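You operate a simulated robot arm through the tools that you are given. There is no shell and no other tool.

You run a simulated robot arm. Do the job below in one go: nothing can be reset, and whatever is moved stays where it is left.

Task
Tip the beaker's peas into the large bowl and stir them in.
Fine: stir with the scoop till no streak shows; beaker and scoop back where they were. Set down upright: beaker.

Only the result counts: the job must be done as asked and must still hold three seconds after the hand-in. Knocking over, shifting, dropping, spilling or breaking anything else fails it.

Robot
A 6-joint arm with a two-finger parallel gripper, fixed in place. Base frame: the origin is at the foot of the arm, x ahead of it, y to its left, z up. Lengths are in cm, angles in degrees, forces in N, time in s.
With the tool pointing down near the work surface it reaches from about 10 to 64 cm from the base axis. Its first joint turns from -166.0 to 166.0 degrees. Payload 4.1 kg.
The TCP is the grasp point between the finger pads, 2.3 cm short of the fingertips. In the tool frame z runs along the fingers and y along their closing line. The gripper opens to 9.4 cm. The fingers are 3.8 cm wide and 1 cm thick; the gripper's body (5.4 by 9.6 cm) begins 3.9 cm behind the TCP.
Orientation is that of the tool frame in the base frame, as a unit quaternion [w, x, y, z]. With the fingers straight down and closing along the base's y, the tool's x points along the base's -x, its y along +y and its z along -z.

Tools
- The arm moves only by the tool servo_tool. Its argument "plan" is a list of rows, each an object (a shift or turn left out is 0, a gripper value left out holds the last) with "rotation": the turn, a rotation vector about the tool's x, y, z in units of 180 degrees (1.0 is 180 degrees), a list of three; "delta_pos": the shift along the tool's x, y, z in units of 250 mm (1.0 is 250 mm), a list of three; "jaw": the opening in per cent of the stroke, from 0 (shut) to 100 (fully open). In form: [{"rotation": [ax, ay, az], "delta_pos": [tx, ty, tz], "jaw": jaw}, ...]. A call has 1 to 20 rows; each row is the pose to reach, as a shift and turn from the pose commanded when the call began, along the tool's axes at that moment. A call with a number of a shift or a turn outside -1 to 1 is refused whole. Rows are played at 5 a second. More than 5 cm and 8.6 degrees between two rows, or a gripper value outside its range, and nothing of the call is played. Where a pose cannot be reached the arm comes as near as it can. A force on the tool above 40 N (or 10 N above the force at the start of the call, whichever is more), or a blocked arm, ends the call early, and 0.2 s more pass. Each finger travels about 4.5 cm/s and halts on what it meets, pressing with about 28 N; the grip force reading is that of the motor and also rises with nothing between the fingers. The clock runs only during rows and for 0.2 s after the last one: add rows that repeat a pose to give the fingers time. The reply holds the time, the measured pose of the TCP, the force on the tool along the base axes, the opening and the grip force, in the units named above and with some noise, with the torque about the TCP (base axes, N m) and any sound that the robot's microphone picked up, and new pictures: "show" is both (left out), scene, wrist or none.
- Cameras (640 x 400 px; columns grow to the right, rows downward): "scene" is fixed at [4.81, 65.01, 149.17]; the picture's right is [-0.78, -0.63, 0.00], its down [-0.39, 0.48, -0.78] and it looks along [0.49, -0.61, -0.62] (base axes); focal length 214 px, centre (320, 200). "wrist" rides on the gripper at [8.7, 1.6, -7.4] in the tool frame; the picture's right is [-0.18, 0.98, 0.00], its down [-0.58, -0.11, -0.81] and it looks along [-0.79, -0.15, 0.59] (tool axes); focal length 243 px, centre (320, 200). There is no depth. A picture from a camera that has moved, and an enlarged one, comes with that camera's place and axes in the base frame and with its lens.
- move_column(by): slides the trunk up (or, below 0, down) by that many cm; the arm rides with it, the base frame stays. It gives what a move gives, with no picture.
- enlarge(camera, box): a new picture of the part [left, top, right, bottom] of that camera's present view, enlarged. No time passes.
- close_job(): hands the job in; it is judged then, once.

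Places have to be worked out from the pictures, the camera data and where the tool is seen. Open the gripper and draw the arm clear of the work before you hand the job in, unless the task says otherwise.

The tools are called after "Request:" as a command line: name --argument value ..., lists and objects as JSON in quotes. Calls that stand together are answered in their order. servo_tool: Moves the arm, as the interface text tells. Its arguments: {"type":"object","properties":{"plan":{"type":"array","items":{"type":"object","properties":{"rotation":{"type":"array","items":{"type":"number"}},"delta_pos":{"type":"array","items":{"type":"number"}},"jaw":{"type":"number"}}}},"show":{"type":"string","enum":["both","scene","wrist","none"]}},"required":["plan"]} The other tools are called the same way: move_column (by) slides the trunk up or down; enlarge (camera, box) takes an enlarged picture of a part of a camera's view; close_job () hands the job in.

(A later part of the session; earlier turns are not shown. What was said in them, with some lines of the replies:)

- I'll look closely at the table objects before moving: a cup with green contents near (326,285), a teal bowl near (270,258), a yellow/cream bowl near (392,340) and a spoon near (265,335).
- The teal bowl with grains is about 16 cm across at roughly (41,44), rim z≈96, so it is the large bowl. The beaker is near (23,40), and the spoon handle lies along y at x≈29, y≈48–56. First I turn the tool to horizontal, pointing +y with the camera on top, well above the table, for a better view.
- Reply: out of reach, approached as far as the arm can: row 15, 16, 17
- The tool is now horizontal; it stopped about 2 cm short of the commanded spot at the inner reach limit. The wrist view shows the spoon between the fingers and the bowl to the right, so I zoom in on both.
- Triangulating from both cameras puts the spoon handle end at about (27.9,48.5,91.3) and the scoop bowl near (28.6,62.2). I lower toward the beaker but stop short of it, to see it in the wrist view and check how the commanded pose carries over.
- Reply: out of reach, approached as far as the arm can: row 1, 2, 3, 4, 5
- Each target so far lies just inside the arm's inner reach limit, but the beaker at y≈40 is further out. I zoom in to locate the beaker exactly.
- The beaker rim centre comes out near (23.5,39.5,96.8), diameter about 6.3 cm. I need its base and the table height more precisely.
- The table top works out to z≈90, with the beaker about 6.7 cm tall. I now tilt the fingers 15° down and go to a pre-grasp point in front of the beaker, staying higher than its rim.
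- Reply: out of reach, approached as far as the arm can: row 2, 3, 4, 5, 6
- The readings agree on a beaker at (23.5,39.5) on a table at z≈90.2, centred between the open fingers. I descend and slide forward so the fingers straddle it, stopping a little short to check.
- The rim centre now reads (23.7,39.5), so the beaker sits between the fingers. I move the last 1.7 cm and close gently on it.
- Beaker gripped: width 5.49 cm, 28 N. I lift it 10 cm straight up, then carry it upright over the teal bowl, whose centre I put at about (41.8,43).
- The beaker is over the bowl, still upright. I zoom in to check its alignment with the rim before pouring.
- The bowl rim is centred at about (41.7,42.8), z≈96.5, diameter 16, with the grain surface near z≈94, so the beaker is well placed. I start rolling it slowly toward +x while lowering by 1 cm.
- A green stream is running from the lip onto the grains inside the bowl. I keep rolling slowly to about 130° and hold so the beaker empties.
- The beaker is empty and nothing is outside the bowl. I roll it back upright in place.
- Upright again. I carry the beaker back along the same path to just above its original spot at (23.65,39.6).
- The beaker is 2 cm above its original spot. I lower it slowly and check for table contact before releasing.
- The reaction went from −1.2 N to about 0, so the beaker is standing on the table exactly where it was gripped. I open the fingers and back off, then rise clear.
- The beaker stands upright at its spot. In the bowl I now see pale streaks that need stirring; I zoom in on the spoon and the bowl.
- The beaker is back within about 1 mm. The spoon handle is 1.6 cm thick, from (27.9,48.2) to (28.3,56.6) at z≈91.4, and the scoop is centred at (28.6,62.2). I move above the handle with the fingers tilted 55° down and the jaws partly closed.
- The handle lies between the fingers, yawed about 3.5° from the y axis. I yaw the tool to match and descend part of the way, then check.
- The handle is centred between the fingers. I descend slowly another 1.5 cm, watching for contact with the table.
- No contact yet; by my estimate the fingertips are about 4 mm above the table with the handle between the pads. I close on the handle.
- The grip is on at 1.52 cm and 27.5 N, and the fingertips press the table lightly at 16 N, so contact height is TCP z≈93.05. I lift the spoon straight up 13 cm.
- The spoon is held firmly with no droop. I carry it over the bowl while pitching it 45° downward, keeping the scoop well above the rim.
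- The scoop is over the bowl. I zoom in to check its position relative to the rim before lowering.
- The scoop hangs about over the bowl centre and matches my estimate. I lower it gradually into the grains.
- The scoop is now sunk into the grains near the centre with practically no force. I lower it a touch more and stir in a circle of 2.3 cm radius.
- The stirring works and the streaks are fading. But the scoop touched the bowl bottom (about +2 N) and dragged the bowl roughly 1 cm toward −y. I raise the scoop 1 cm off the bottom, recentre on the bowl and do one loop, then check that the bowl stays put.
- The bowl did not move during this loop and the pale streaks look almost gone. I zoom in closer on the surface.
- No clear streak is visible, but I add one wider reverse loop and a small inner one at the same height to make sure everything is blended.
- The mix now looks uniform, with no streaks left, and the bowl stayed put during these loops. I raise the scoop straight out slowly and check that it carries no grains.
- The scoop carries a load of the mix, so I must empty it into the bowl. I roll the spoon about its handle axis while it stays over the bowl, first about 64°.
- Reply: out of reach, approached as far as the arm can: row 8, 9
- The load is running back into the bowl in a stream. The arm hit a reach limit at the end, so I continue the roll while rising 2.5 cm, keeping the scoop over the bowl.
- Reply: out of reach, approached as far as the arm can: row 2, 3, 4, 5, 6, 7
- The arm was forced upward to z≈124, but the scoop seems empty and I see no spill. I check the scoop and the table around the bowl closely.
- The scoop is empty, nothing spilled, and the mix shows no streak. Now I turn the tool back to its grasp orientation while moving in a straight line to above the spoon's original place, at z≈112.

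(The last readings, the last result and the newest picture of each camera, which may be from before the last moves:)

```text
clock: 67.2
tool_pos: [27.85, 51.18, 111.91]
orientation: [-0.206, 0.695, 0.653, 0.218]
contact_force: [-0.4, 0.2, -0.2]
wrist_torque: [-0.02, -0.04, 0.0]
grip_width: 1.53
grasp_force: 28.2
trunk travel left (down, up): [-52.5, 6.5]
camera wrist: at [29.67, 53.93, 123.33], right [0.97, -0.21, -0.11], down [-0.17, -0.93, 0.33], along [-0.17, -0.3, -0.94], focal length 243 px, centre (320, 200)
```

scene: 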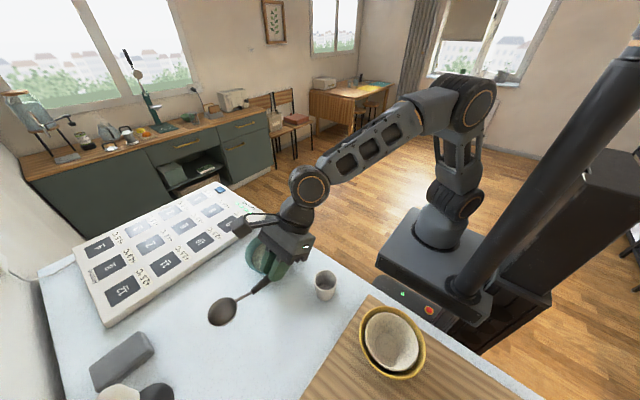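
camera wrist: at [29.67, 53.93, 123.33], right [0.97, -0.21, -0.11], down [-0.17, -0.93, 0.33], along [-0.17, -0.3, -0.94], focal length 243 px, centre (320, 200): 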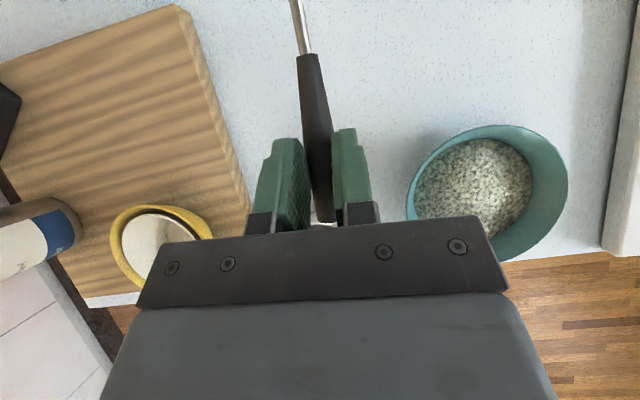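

Orientation matches the grasp orientation again and the spoon sits unchanged in the fingers. I descend along the same vertical line to about 1.5 cm above set-down.

Request:
servo_tool --plan '[{"delta_pos": [-0.04, 0.001, 0.0575]}, {"delta_pos": [-0.085, 0.002, 0.122]}, {"delta_pos": [-0.13, 0.004, 0.187]}, {"delta_pos": [-0.175, 0.004, 0.252]}, {"delta_pos": [-0.22, 0.004, 0.317]}, {"delta_pos": [-0.265, 0.004, 0.381]}, {"delta_pos": [-0.305, 0.004, 0.439]}, {"delta_pos": [-0.34, 0.004, 0.489]}, {"delta_pos": [-0.37, 0.004, 0.532]}, {"delta_pos": [-0.395, 0.004, 0.568]}, {"delta_pos": [-0.395, 0.004, 0.568]}]'

Request:
enlarge --camera "scene" --box '[230, 298, 300, 364]'

```text
clock: 69.6
tool_pos: [27.93, 51.26, 94.78]
orientation: [-0.206, 0.695, 0.653, 0.219]
contact_force: [0.3, 0.3, -0.6]
wrist_torque: [-0.04, -0.02, 0.01]
grip_width: 1.51
grasp_force: 28.0
trunk travel left (down, up): [-52.5, 6.5]
camera wrist: at [29.73, 53.98, 106.06], right [0.97, -0.21, -0.11], down [-0.17, -0.93, 0.33], along [-0.17, -0.3, -0.94], focal length 243 px, centre (320, 200)
```

scene: 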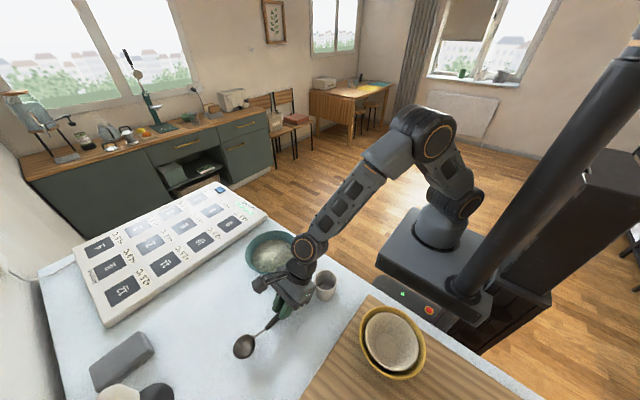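
wrist: 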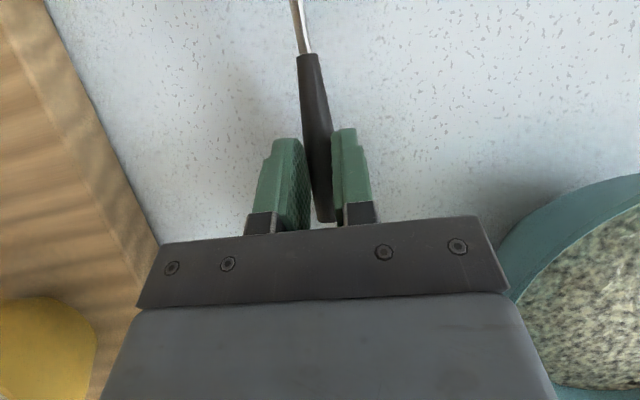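

```text
6.06 times, centred on (265, 331) of scene
camera zoom: at [4.81, 65.01, 149.17], right [-0.78, -0.63, 0.0], down [-0.39, 0.48, -0.78], along [0.49, -0.61, -0.62], focal length 1300 px, centre (653, -594)
```

zoom: 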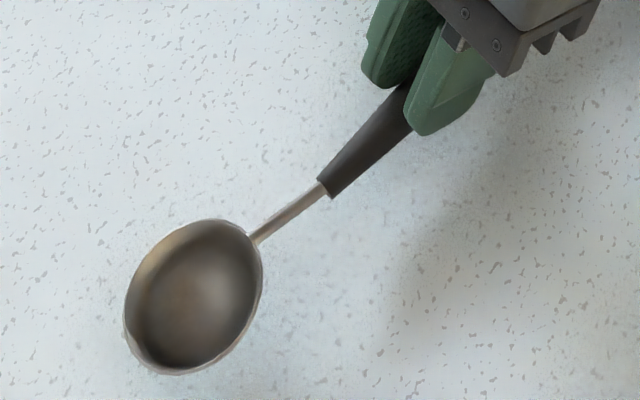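

The scoop's image position is within about 1 mm of where it belongs for this height. I lower the last 1.6 cm slowly.

Request:
servo_tool --plan '[{"delta_pos": [-0.0085, 0.001, 0.0133]}, {"delta_pos": [-0.017, 0.002, 0.0266]}, {"delta_pos": [-0.0235, 0.0028, 0.0367]}, {"delta_pos": [-0.0285, 0.0028, 0.0445]}, {"delta_pos": [-0.0325, 0.0028, 0.0508]}, {"delta_pos": [-0.0354, 0.0028, 0.0553]}, {"delta_pos": [-0.0354, 0.0028, 0.0553]}]'

Request:
enlarge --camera "scene" --box '[230, 298, 300, 364]'

```text
clock: 71.2
tool_pos: [28.12, 51.29, 93.19]
orientation: [-0.207, 0.695, 0.653, 0.218]
contact_force: [-0.1, 0.1, 0.5]
wrist_torque: [0.12, 0.01, 0.01]
grip_width: 1.57
grasp_force: 28.1
trunk travel left (down, up): [-52.5, 6.5]
camera wrist: at [29.8, 54.09, 104.43], right [0.97, -0.21, -0.11], down [-0.17, -0.93, 0.33], along [-0.17, -0.3, -0.94], focal length 243 px, centre (320, 200)
```

scene: 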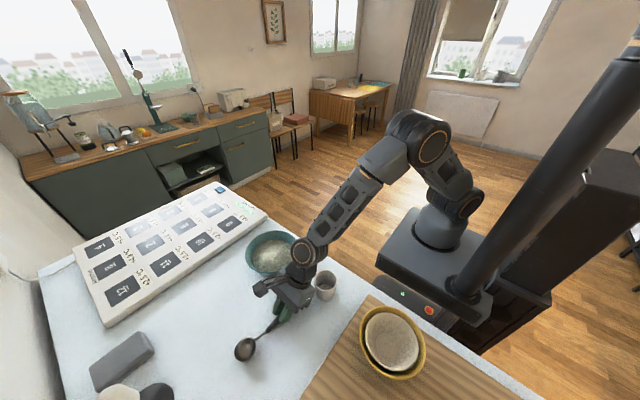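
wrist: 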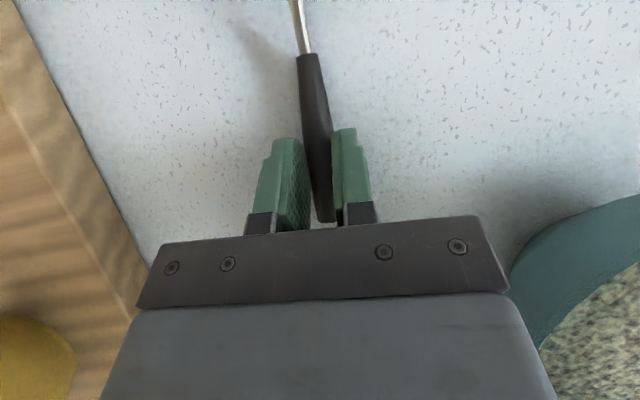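

```text
6.06 times, centred on (265, 331) of scene
camera zoom: at [4.81, 65.01, 149.17], right [-0.78, -0.63, 0.0], down [-0.39, 0.48, -0.78], along [0.49, -0.61, -0.62], focal length 1300 px, centre (653, -594)
```

zoom: 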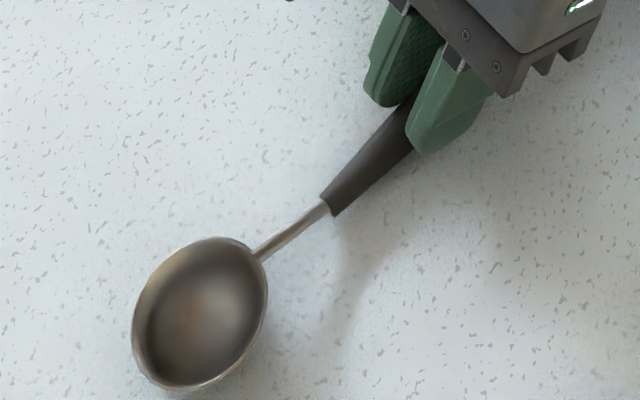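

The scoop is within 2 mm of its original image position, and the torque shows it touching the table. I lower 1 mm more, open the fingers and rise vertically off the handle.

Request:
servo_tool --plan '[{"delta_pos": [-0.0023, 0, 0.0033]}, {"delta_pos": [-0.0023, 0, 0.0033]}, {"delta_pos": [-0.0023, 0, 0.0033], "jaw": 20}, {"delta_pos": [-0.0023, 0, 0.0033], "jaw": 28}, {"delta_pos": [-0.0023, 0, 0.0033], "jaw": 36}, {"delta_pos": [-0.0023, 0, 0.0033], "jaw": 45}, {"delta_pos": [-0.0023, 0, 0.0033], "jaw": 45}, {"delta_pos": [-0.0023, 0, 0.0033], "jaw": 45}, {"delta_pos": [0.012, 0, -0.0172], "jaw": 45}, {"delta_pos": [0.035, 0, -0.05], "jaw": 45}, {"delta_pos": [0.07, 0, -0.1], "jaw": 45}, {"delta_pos": [0.115, 0, -0.164], "jaw": 45}, {"delta_pos": [0.16, 0, -0.228], "jaw": 45}, {"delta_pos": [0.2, 0, -0.285], "jaw": 45}, {"delta_pos": [0.24, 0, -0.342], "jaw": 45}, {"delta_pos": [0.24, 0, -0.342], "jaw": 45}]'

Request:
enlarge --camera "scene" --box '[230, 298, 300, 364]'

Request:
enlarge --camera "scene" --box '[294, 266, 358, 306]'

```text
clock: 74.6
tool_pos: [28.12, 51.37, 103.46]
orientation: [-0.206, 0.695, 0.653, 0.218]
contact_force: [-0.3, 0.3, -0.3]
wrist_torque: [-0.02, 0.02, 0.01]
grip_width: 4.26
grasp_force: 0.1
trunk travel left (down, up): [-52.5, 6.5]
camera wrist: at [29.82, 54.13, 114.83], right [0.97, -0.21, -0.11], down [-0.17, -0.93, 0.33], along [-0.17, -0.3, -0.94], focal length 243 px, centre (320, 200)
```

scene: 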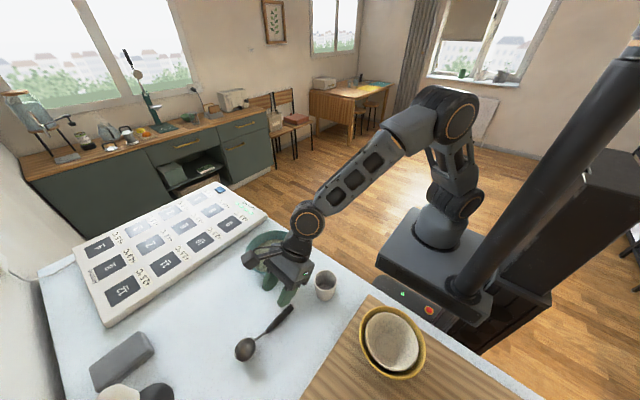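
wrist: 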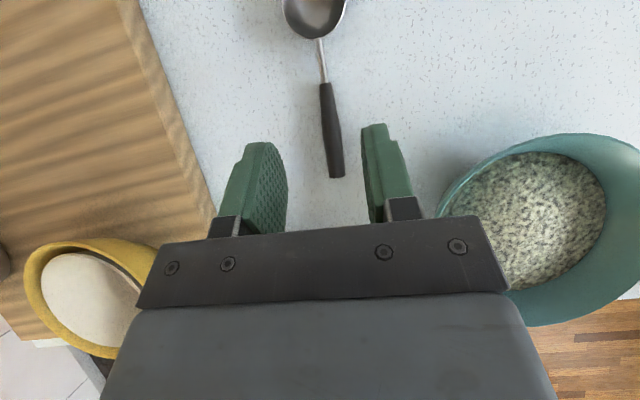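

```text
6.06 times, centred on (265, 331) of scene
camera zoom: at [4.81, 65.01, 149.17], right [-0.78, -0.63, 0.0], down [-0.39, 0.48, -0.78], along [0.49, -0.61, -0.62], focal length 1300 px, centre (653, -594)
```

zoom: 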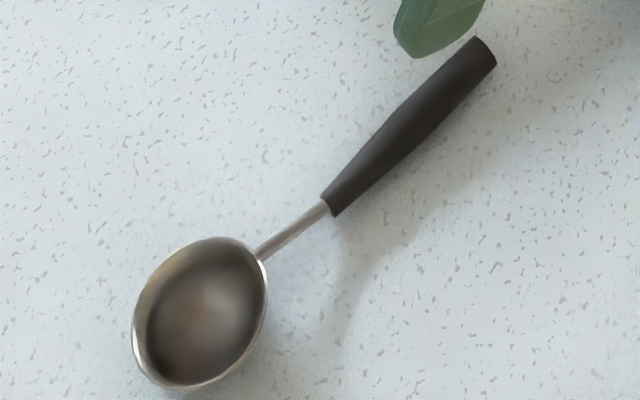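

```text
10.00 times, centred on (326, 286) of scene
camera zoom: at [4.81, 65.01, 149.17], right [-0.78, -0.63, 0.0], down [-0.39, 0.48, -0.78], along [0.49, -0.61, -0.62], focal length 2145 px, centre (260, -660)
```

zoom: 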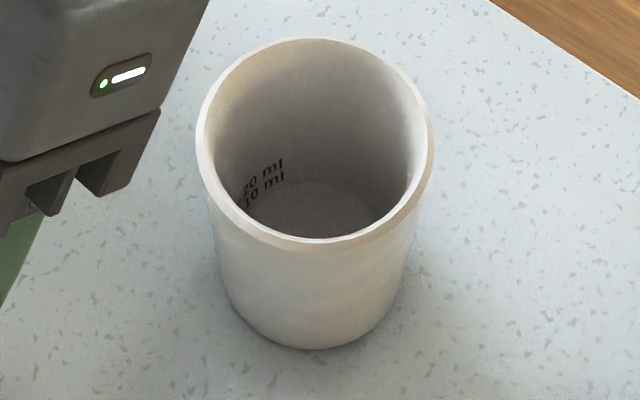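

The spoon is back within about 2 mm and the beaker is unchanged. Next I want to return the bowl to its original spot. I move the arm to the near side of the bowl, high up, with the fingers nearly level and opened to about 7 cm, and re-measure the bowl.

Request:
servo_tool --plan '[{"rotation": [0.007, 0.0147, -0.0046], "delta_pos": [-0.0319, 0.0495, -0.0486], "jaw": 45}, {"rotation": [0.0139, 0.0294, -0.0092], "delta_pos": [-0.0639, 0.099, -0.0973], "jaw": 45}, {"rotation": [0.0209, 0.0441, -0.0138], "delta_pos": [-0.0958, 0.1485, -0.1459], "jaw": 45}, {"rotation": [0.0279, 0.0588, -0.0184], "delta_pos": [-0.1278, 0.198, -0.1945], "jaw": 45}, {"rotation": [0.0348, 0.0735, -0.023], "delta_pos": [-0.1597, 0.2475, -0.2431], "jaw": 45}, {"rotation": [0.0418, 0.0882, -0.0276], "delta_pos": [-0.1916, 0.297, -0.2918], "jaw": 45}, {"rotation": [0.0487, 0.1029, -0.0322], "delta_pos": [-0.2236, 0.3465, -0.3404], "jaw": 45}, {"rotation": [0.0557, 0.1177, -0.0369], "delta_pos": [-0.2555, 0.396, -0.389], "jaw": 45}, {"rotation": [0.0627, 0.1324, -0.0415], "delta_pos": [-0.2874, 0.4455, -0.4376], "jaw": 45}, {"rotation": [0.0696, 0.1471, -0.0461], "delta_pos": [-0.3194, 0.495, -0.4863], "jaw": 45}, {"rotation": [0.0766, 0.1618, -0.0507], "delta_pos": [-0.3513, 0.5445, -0.5349], "jaw": 45}, {"rotation": [0.0836, 0.1765, -0.0553], "delta_pos": [-0.3833, 0.594, -0.5835], "jaw": 50}, {"rotation": [0.0905, 0.1912, -0.0599], "delta_pos": [-0.4152, 0.6435, -0.6321], "jaw": 60}, {"rotation": [0.0975, 0.2059, -0.0645], "delta_pos": [-0.4471, 0.693, -0.6808], "jaw": 70}, {"rotation": [0.1044, 0.2206, -0.0691], "delta_pos": [-0.4791, 0.7425, -0.7294], "jaw": 75}, {"rotation": [0.1114, 0.2353, -0.0737], "delta_pos": [-0.511, 0.792, -0.778], "jaw": 75}, {"rotation": [0.1114, 0.2353, -0.0737], "delta_pos": [-0.511, 0.792, -0.778], "jaw": 75}]'

Request:
enlarge --camera "scene" --box '[238, 225, 318, 275]'

Request:
enlarge --camera "scene" --box '[220, 220, 380, 320]'

```text
clock: 78.2
tool_pos: [46.54, 28.45, 112.19]
orientation: [-0.516, 0.446, 0.636, 0.361]
contact_force: [1.0, -0.1, -0.4]
wrist_torque: [0.03, -0.01, 0.01]
grip_width: 7.05
grasp_force: 0.0
trunk travel left (down, up): [-52.5, 6.5]
camera wrist: at [49.86, 23.98, 122.4], right [0.94, 0.3, -0.18], down [0.21, -0.89, -0.4], along [-0.28, 0.34, -0.9], focal length 243 px, centre (320, 200)
```

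scene: 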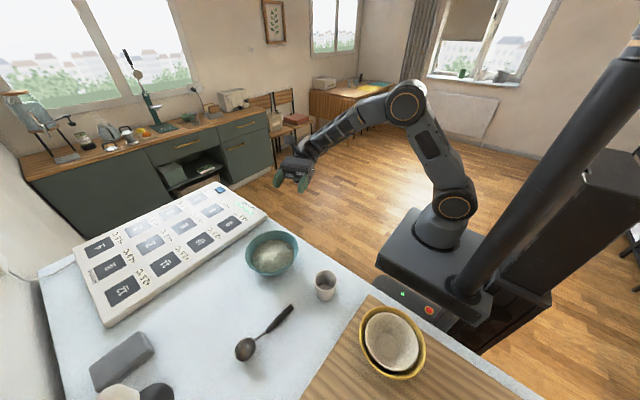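
wrist: 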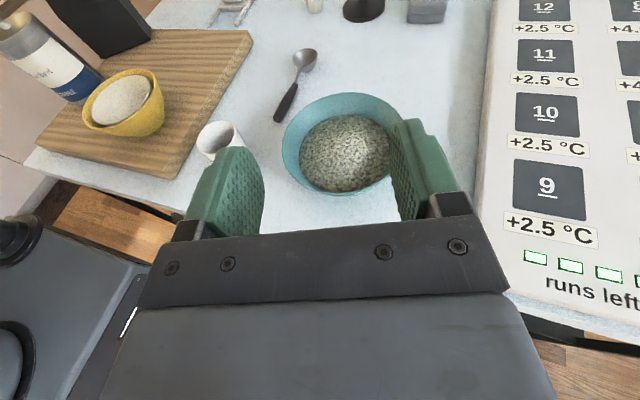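

```text
8.00 times, centred on (278, 250) of scene
camera zoom: at [4.81, 65.01, 149.17], right [-0.78, -0.63, 0.0], down [-0.39, 0.48, -0.78], along [0.49, -0.61, -0.62], focal length 1716 px, centre (656, -200)
```

zoom: 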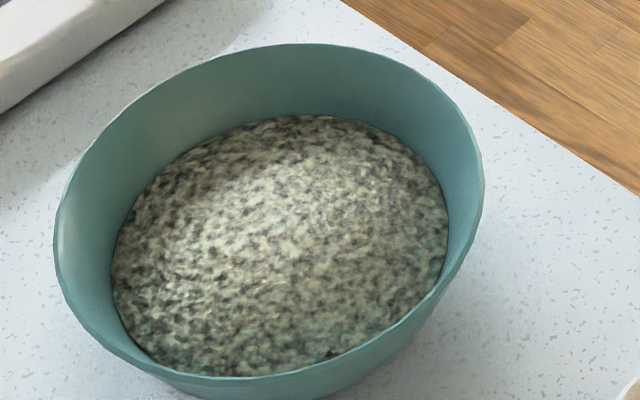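

```text
4.00 times, centred on (300, 270) of scene
camera zoom: at [4.81, 65.01, 149.17], right [-0.78, -0.63, 0.0], down [-0.39, 0.48, -0.78], along [0.49, -0.61, -0.62], focal length 858 px, centre (400, -80)
```

zoom: 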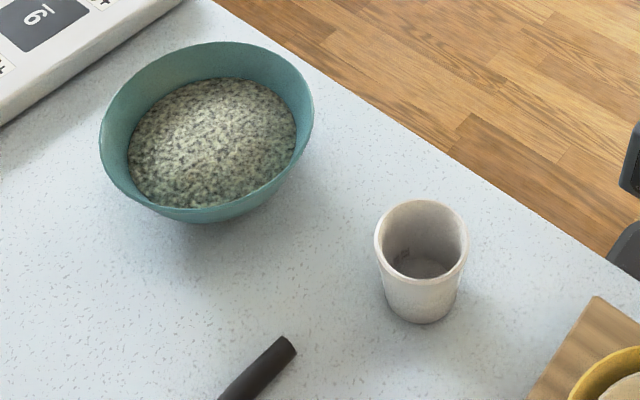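

The bowl sits (+0.66,−1.2) cm from its original spot. I descend on its near side, in line with its centre (42.4,41.6), to fingertip height about 3.5 cm above the table and still about 4 cm clear of the rim.

Request:
servo_tool --plan '[{"delta_pos": [-0.08, 0.005, 0.016]}, {"delta_pos": [-0.16, 0.01, 0.032]}, {"delta_pos": [-0.24, 0.015, 0.048]}, {"delta_pos": [-0.32, 0.02, 0.064]}, {"delta_pos": [-0.4, 0.0226, 0.08]}, {"delta_pos": [-0.48, 0.0226, 0.096]}, {"delta_pos": [-0.55, 0.0226, 0.11]}, {"delta_pos": [-0.61, 0.0226, 0.122]}, {"delta_pos": [-0.66, 0.0226, 0.132]}, {"delta_pos": [-0.69, 0.0226, 0.1385]}, {"delta_pos": [-0.706, 0.0226, 0.1418]}, {"delta_pos": [-0.706, 0.0226, 0.1418]}]'

Request:
enlarge --camera "scene" --box '[230, 195, 342, 265]'

```text
clock: 80.8
tool_pos: [46.94, 28.57, 94.16]
orientation: [-0.515, 0.447, 0.636, 0.362]
contact_force: [-0.2, -0.2, -0.3]
wrist_torque: [0.01, -0.05, 0.0]
grip_width: 7.1
grasp_force: 0.0
trunk travel left (down, up): [-52.5, 6.5]
camera wrist: at [50.39, 23.99, 104.39], right [0.94, 0.3, -0.18], down [0.21, -0.89, -0.4], along [-0.28, 0.34, -0.9], focal length 243 px, centre (320, 200)
```

scene: 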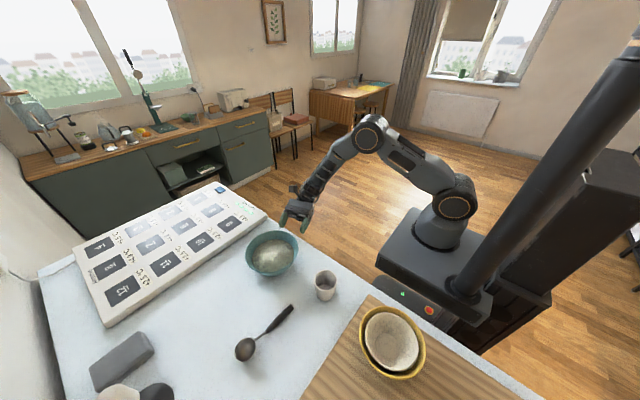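
wrist: 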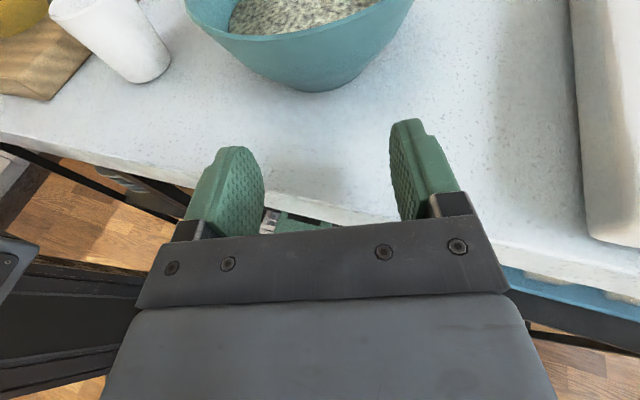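

```text
5.71 times, centred on (286, 230) of scene
camera zoom: at [4.81, 65.01, 149.17], right [-0.78, -0.63, 0.0], down [-0.39, 0.48, -0.78], along [0.49, -0.61, -0.62], focal length 1226 px, centre (514, 29)
```

zoom: 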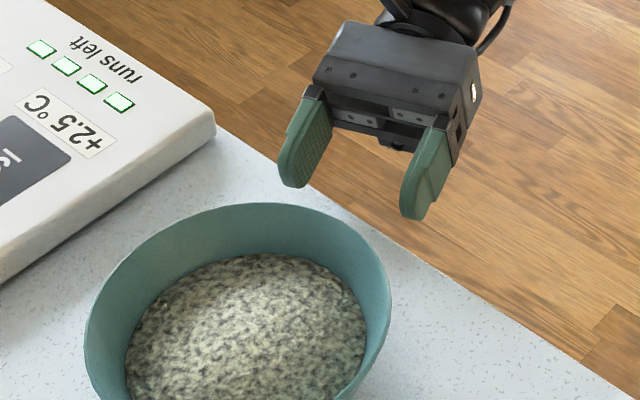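

The fingertips are about in line with the bowl's centre. I advance 4.3 cm toward it and 0.4 cm lower, which should stop just before contact.

Request:
servo_tool --plan '[{"delta_pos": [-0.0077, 0, 0.017]}, {"delta_pos": [-0.0007, 0, 0.05]}, {"delta_pos": [0.0062, 0, 0.083]}, {"delta_pos": [0.0118, 0, 0.115]}, {"delta_pos": [0.0166, 0, 0.145]}, {"delta_pos": [0.0201, 0, 0.1715]}, {"delta_pos": [0.0201, 0, 0.1715]}]'

Request:
enlarge --camera "scene" --box '[230, 195, 342, 265]'

Request:
enlarge --camera "scene" --box '[238, 225, 318, 275]'

```text
clock: 82.4
tool_pos: [45.56, 32.71, 93.77]
orientation: [-0.516, 0.446, 0.636, 0.361]
contact_force: [0.2, 0.5, 0.3]
wrist_torque: [-0.03, 0.01, 0.0]
grip_width: 7.04
grasp_force: 0.1
trunk travel left (down, up): [-52.5, 6.5]
camera wrist: at [48.94, 28.04, 104.0], right [0.94, 0.3, -0.18], down [0.21, -0.89, -0.4], along [-0.28, 0.34, -0.9], focal length 243 px, centre (320, 200)
```

scene: 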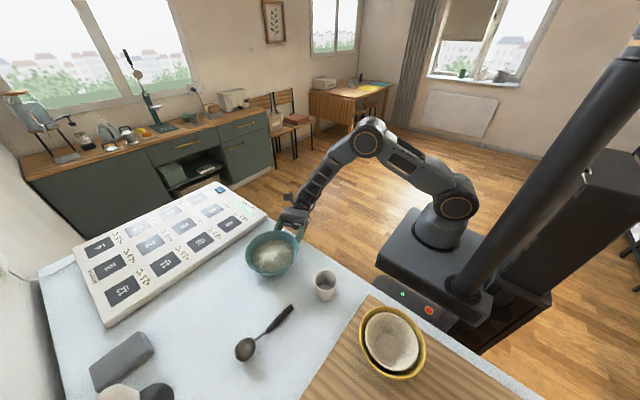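
wrist: 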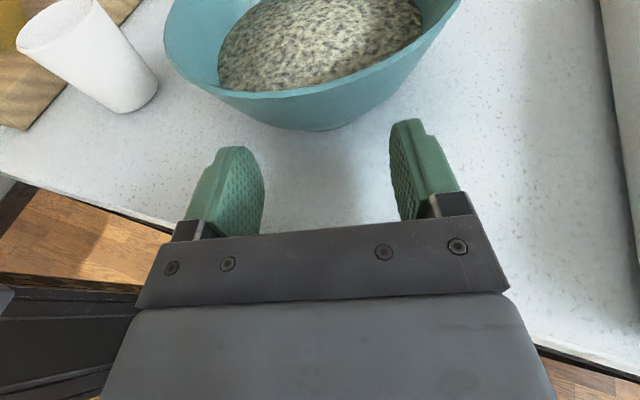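

```text
5.71 times, centred on (286, 230) of scene
camera zoom: at [4.81, 65.01, 149.17], right [-0.78, -0.63, 0.0], down [-0.39, 0.48, -0.78], along [0.49, -0.61, -0.62], focal length 1226 px, centre (514, 29)
```

zoom: 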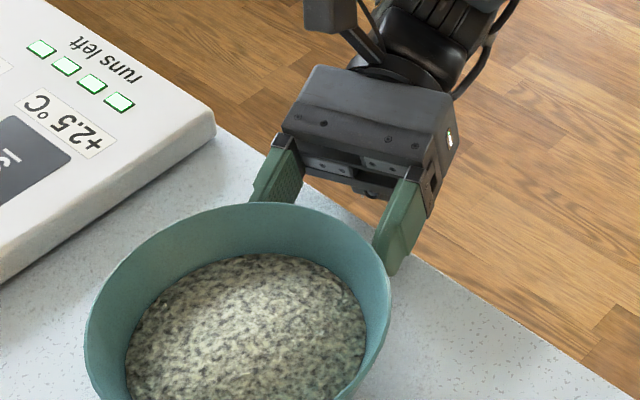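

```text
8.00 times, centred on (278, 250) of scene
camera zoom: at [4.81, 65.01, 149.17], right [-0.78, -0.63, 0.0], down [-0.39, 0.48, -0.78], along [0.49, -0.61, -0.62], focal length 1716 px, centre (656, -200)
```

zoom: 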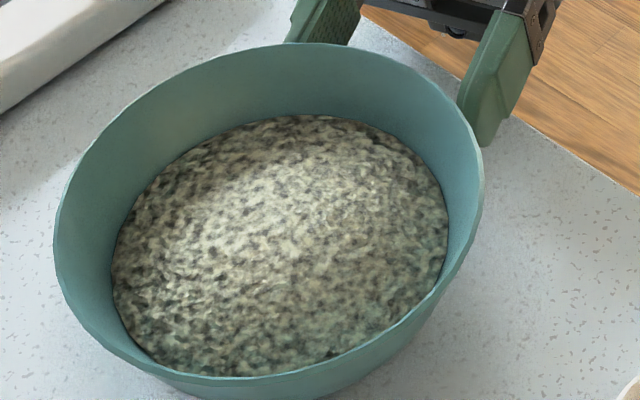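

No contact yet; the bowl lies symmetrically between the fingers. I advance slowly by another 1.8 cm and compare the bowl's position.

Request:
servo_tool --plan '[{"delta_pos": [0.0025, 0, 0.0117]}, {"delta_pos": [0.005, 0, 0.0235]}, {"delta_pos": [0.0075, 0, 0.0352]}, {"delta_pos": [0.01, 0, 0.0469]}, {"delta_pos": [0.0125, 0, 0.0587]}, {"delta_pos": [0.015, 0, 0.0704]}, {"delta_pos": [0.015, 0, 0.0704]}]'

Request:
enlarge --camera "scene" --box '[238, 225, 318, 275]'

```text
clock: 84.0
tool_pos: [44.89, 34.32, 93.83]
orientation: [-0.516, 0.446, 0.636, 0.361]
contact_force: [-1.1, 0.1, -0.3]
wrist_torque: [-0.02, -0.01, -0.04]
grip_width: 7.04
grasp_force: 0.1
trunk travel left (down, up): [-52.5, 6.5]
camera wrist: at [48.28, 29.74, 104.01], right [0.94, 0.3, -0.18], down [0.21, -0.89, -0.4], along [-0.28, 0.34, -0.9], focal length 243 px, centre (320, 200)
```

scene: 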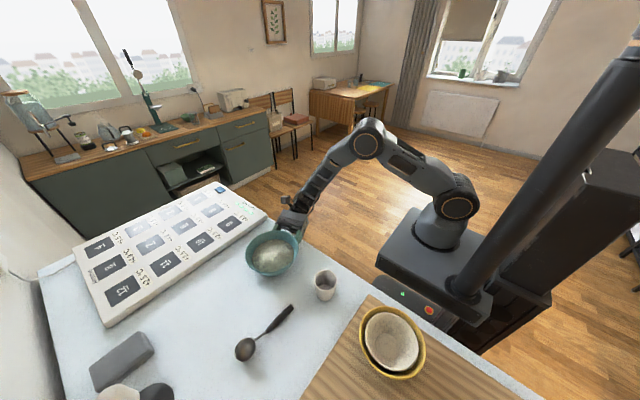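
wrist: 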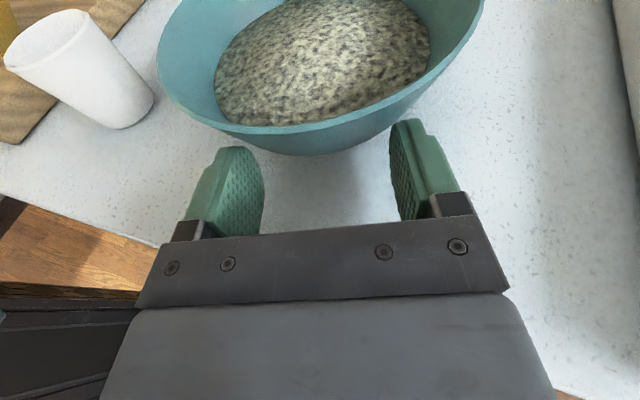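

```text
8.00 times, centred on (278, 250) of scene
camera zoom: at [4.81, 65.01, 149.17], right [-0.78, -0.63, 0.0], down [-0.39, 0.48, -0.78], along [0.49, -0.61, -0.62], focal length 1716 px, centre (656, -200)
```

zoom: 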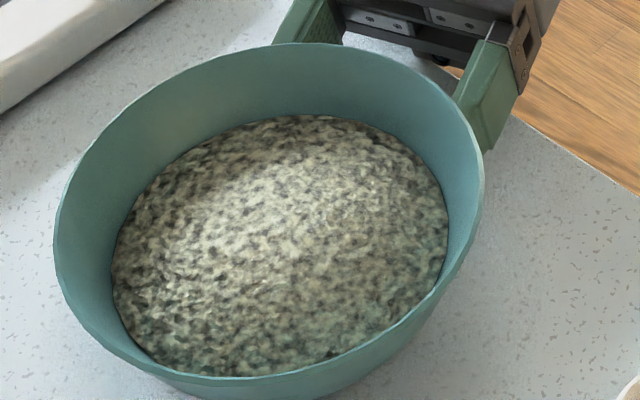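

The bowl hasn't moved yet; the fingertips are just reaching under its flare. I advance in small steps, another 0.8 cm.

Request:
servo_tool --plan '[{"delta_pos": [0.0017, 0, 0.0078]}, {"delta_pos": [0.0033, 0, 0.0156]}, {"delta_pos": [0.005, 0, 0.0235]}, {"delta_pos": [0.0067, 0, 0.0313]}, {"delta_pos": [0.0067, 0, 0.0313]}]'

Request:
enlarge --camera "scene" --box '[238, 225, 318, 275]'

```text
clock: 85.2
tool_pos: [44.75, 35.01, 93.79]
orientation: [-0.515, 0.447, 0.636, 0.361]
contact_force: [0.5, -1.6, 0.7]
wrist_torque: [0.01, 0.04, 0.0]
grip_width: 7.1
grasp_force: 0.6
trunk travel left (down, up): [-52.5, 6.5]
camera wrist: at [48.06, 30.44, 104.01], right [0.94, 0.3, -0.18], down [0.21, -0.89, -0.4], along [-0.28, 0.34, -0.9], focal length 243 px, centre (320, 200)
```

scene: 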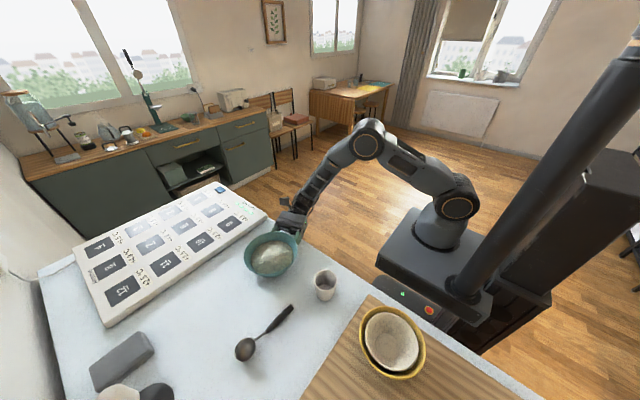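
wrist: 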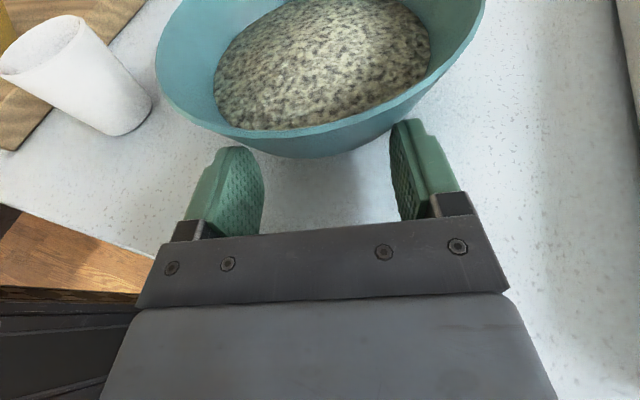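

```text
8.00 times, centred on (278, 250) of scene
camera zoom: at [4.81, 65.01, 149.17], right [-0.78, -0.63, 0.0], down [-0.39, 0.48, -0.78], along [0.49, -0.61, -0.62], focal length 1716 px, centre (656, -200)
```

zoom: 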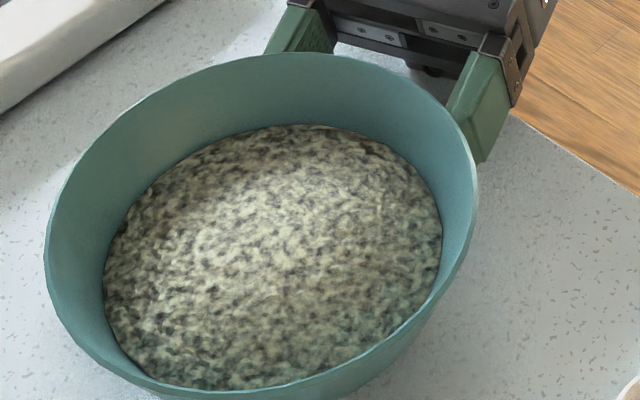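

The bowl now slides back smoothly with little force, and about 40 % of the shift is undone. I continue 0.6 cm and check again.

Request:
servo_tool --plan '[{"delta_pos": [0.0012, 0, 0.0059]}, {"delta_pos": [0.0025, 0, 0.0117]}, {"delta_pos": [0.0037, 0, 0.0176]}, {"delta_pos": [0.005, 0, 0.0235]}, {"delta_pos": [0.005, 0, 0.0235]}]'

Request:
enlarge --camera "scene" --box '[238, 225, 318, 275]'

```text
clock: 86.4
tool_pos: [44.53, 35.54, 93.71]
orientation: [-0.515, 0.446, 0.636, 0.361]
contact_force: [1.1, -2.8, 2.1]
wrist_torque: [-0.16, -0.05, -0.03]
grip_width: 7.07
grasp_force: 0.0
trunk travel left (down, up): [-52.5, 6.5]
camera wrist: at [47.86, 31.01, 104.01], right [0.94, 0.3, -0.18], down [0.21, -0.89, -0.4], along [-0.28, 0.34, -0.9], focal length 243 px, centre (320, 200)
```

scene: 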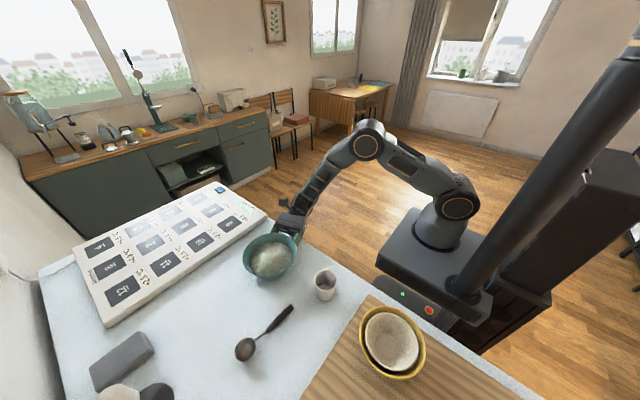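
wrist: 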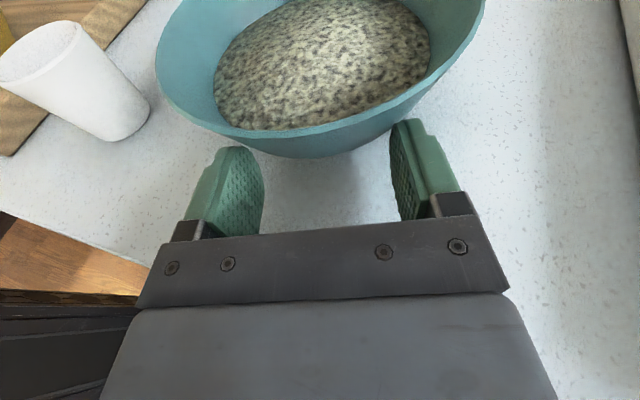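

```text
8.00 times, centred on (278, 250) of scene
camera zoom: at [4.81, 65.01, 149.17], right [-0.78, -0.63, 0.0], down [-0.39, 0.48, -0.78], along [0.49, -0.61, -0.62], focal length 1716 px, centre (656, -200)
```

zoom: 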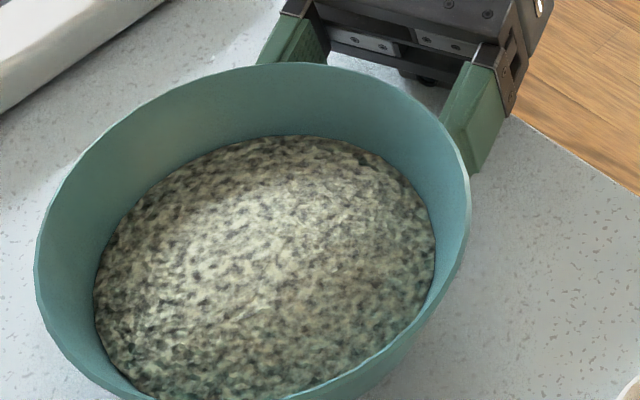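

The bowl is now within about 3 mm of its original position. I back straight out from under the rim, then rise clear and open the gripper fully.

Request:
servo_tool --plan '[{"delta_pos": [-0.0042, 0, -0.0195]}, {"delta_pos": [-0.0125, 0, -0.0587]}, {"delta_pos": [-0.025, 0, -0.1173]}, {"delta_pos": [-0.0374, 0, -0.176]}, {"delta_pos": [-0.0499, 0, -0.2346]}, {"delta_pos": [-0.0582, 0, -0.2737]}, {"delta_pos": [0.02, 0, -0.29]}, {"delta_pos": [0.12, 0, -0.311]}, {"delta_pos": [0.24, 0, -0.337]}, {"delta_pos": [0.36, 0, -0.362]}, {"delta_pos": [0.48, 0, -0.388]}, {"delta_pos": [0.6, 0, -0.413], "jaw": 90}, {"delta_pos": [0.7, 0, -0.434], "jaw": 100}, {"delta_pos": [0.8, 0, -0.455], "jaw": 100}, {"delta_pos": [0.8, 0, -0.455], "jaw": 100}]'

Request:
enlarge --camera "scene" --box '[238, 225, 318, 275]'

Request:
enlarge --camera "scene" --box '[220, 220, 380, 320]'

Request:
enlarge --camera "scene" --box '[0, 160, 384, 400]'

```text
clock: 89.6
tool_pos: [46.77, 28.92, 115.74]
orientation: [-0.516, 0.446, 0.637, 0.36]
contact_force: [0.3, 0.4, -0.2]
wrist_torque: [0.02, -0.02, -0.03]
grip_width: 9.41
grasp_force: 0.2
trunk travel left (down, up): [-52.5, 6.5]
camera wrist: at [50.17, 24.41, 126.04], right [0.94, 0.3, -0.18], down [0.21, -0.89, -0.4], along [-0.28, 0.34, -0.9], focal length 243 px, centre (320, 200)
```

scene: 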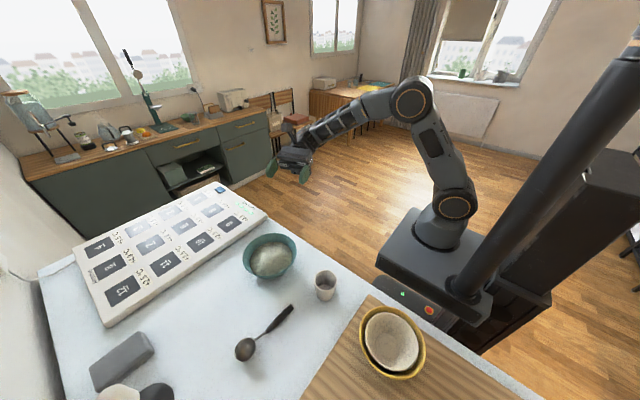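
wrist: 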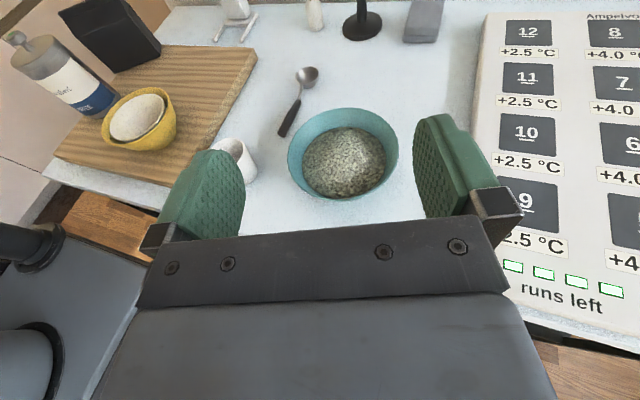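

```text
8.00 times, centred on (278, 250) of scene
camera zoom: at [4.81, 65.01, 149.17], right [-0.78, -0.63, 0.0], down [-0.39, 0.48, -0.78], along [0.49, -0.61, -0.62], focal length 1716 px, centre (656, -200)
```

zoom: 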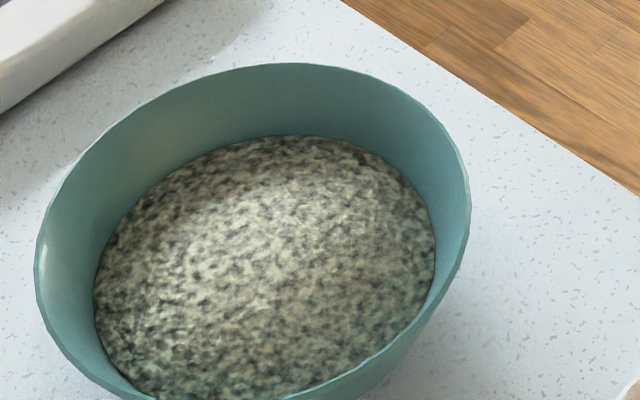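

```text
4.00 times, centred on (300, 270) of scene
camera zoom: at [4.81, 65.01, 149.17], right [-0.78, -0.63, 0.0], down [-0.39, 0.48, -0.78], along [0.49, -0.61, -0.62], focal length 858 px, centre (400, -80)
```

zoom: 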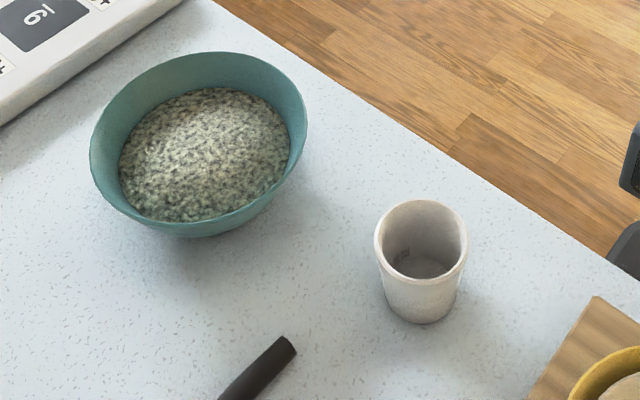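

```text
1.67 times, centred on (192, 280) of scene
camera zoom: at [4.81, 65.01, 149.17], right [-0.78, -0.63, 0.0], down [-0.39, 0.48, -0.78], along [0.49, -0.61, -0.62], focal length 358 px, centre (533, 67)
```

zoom: 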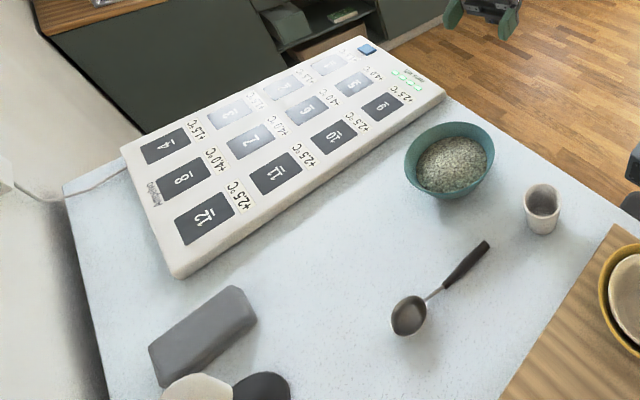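

Bowl, beaker and scoop all match the initial view. I take one last close look at the mix and the scoop from the wrist camera before handing in.

Request:
enlarge --camera "wrist" --box '[270, 90, 430, 210]'

Request:
enlarge --camera "scene" --box '[226, 296, 300, 366]'

```text
3.33 times, centred on (350, 150) of wrist
camera zoom: at [50.17, 24.41, 126.04], right [0.94, 0.3, -0.18], down [0.21, -0.89, -0.4], along [-0.28, 0.34, -0.9], focal length 809 px, centre (220, 367)
```

zoom: 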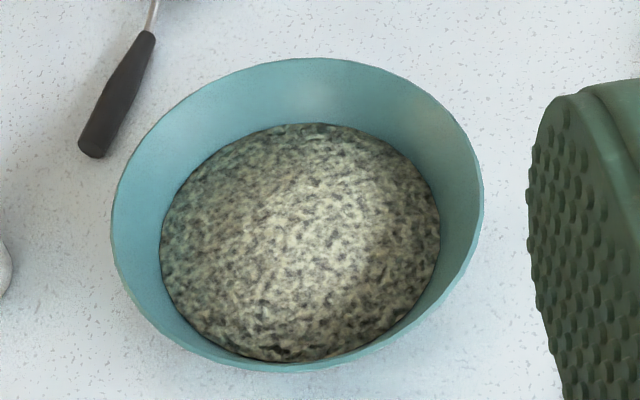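

```text
5.71 times, centred on (263, 331) of scene
camera zoom: at [4.81, 65.01, 149.17], right [-0.78, -0.63, 0.0], down [-0.39, 0.48, -0.78], along [0.49, -0.61, -0.62], focal length 1226 px, centre (646, -549)
```

zoom: 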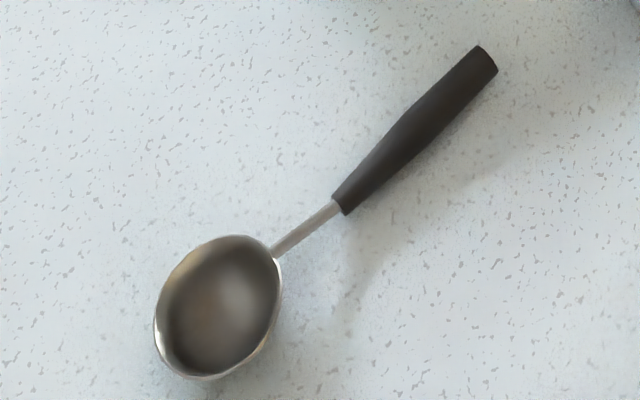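

The mix is uniform with no streaks, the scoop is empty and in place, and the beaker is upright and empty at its spot. Nothing has spilled, the gripper is open and the arm is clear, so I hand in.

Request:
close_job

```text
The job is handed in.
```

The peas are in the large teal bowl and stirred in. The last close-ups show an even mix with no streaks.

- **Beaker:** empty, upright, and back within about 1 mm of where it stood.
- **Scoop:** empty and back within about 2 mm of where it lay. It came out of the bowl carrying some mix, which I tipped back into the bowl.
- **Large bowl:** during the first stir the scoop dragged it about 1.4 cm. I pushed it back with the gripper, and it now sits about 3 mm from its starting spot.
- **Everything else:** I saw no spills, and nothing else looks moved. The gripper is open and the arm is clear of the table.
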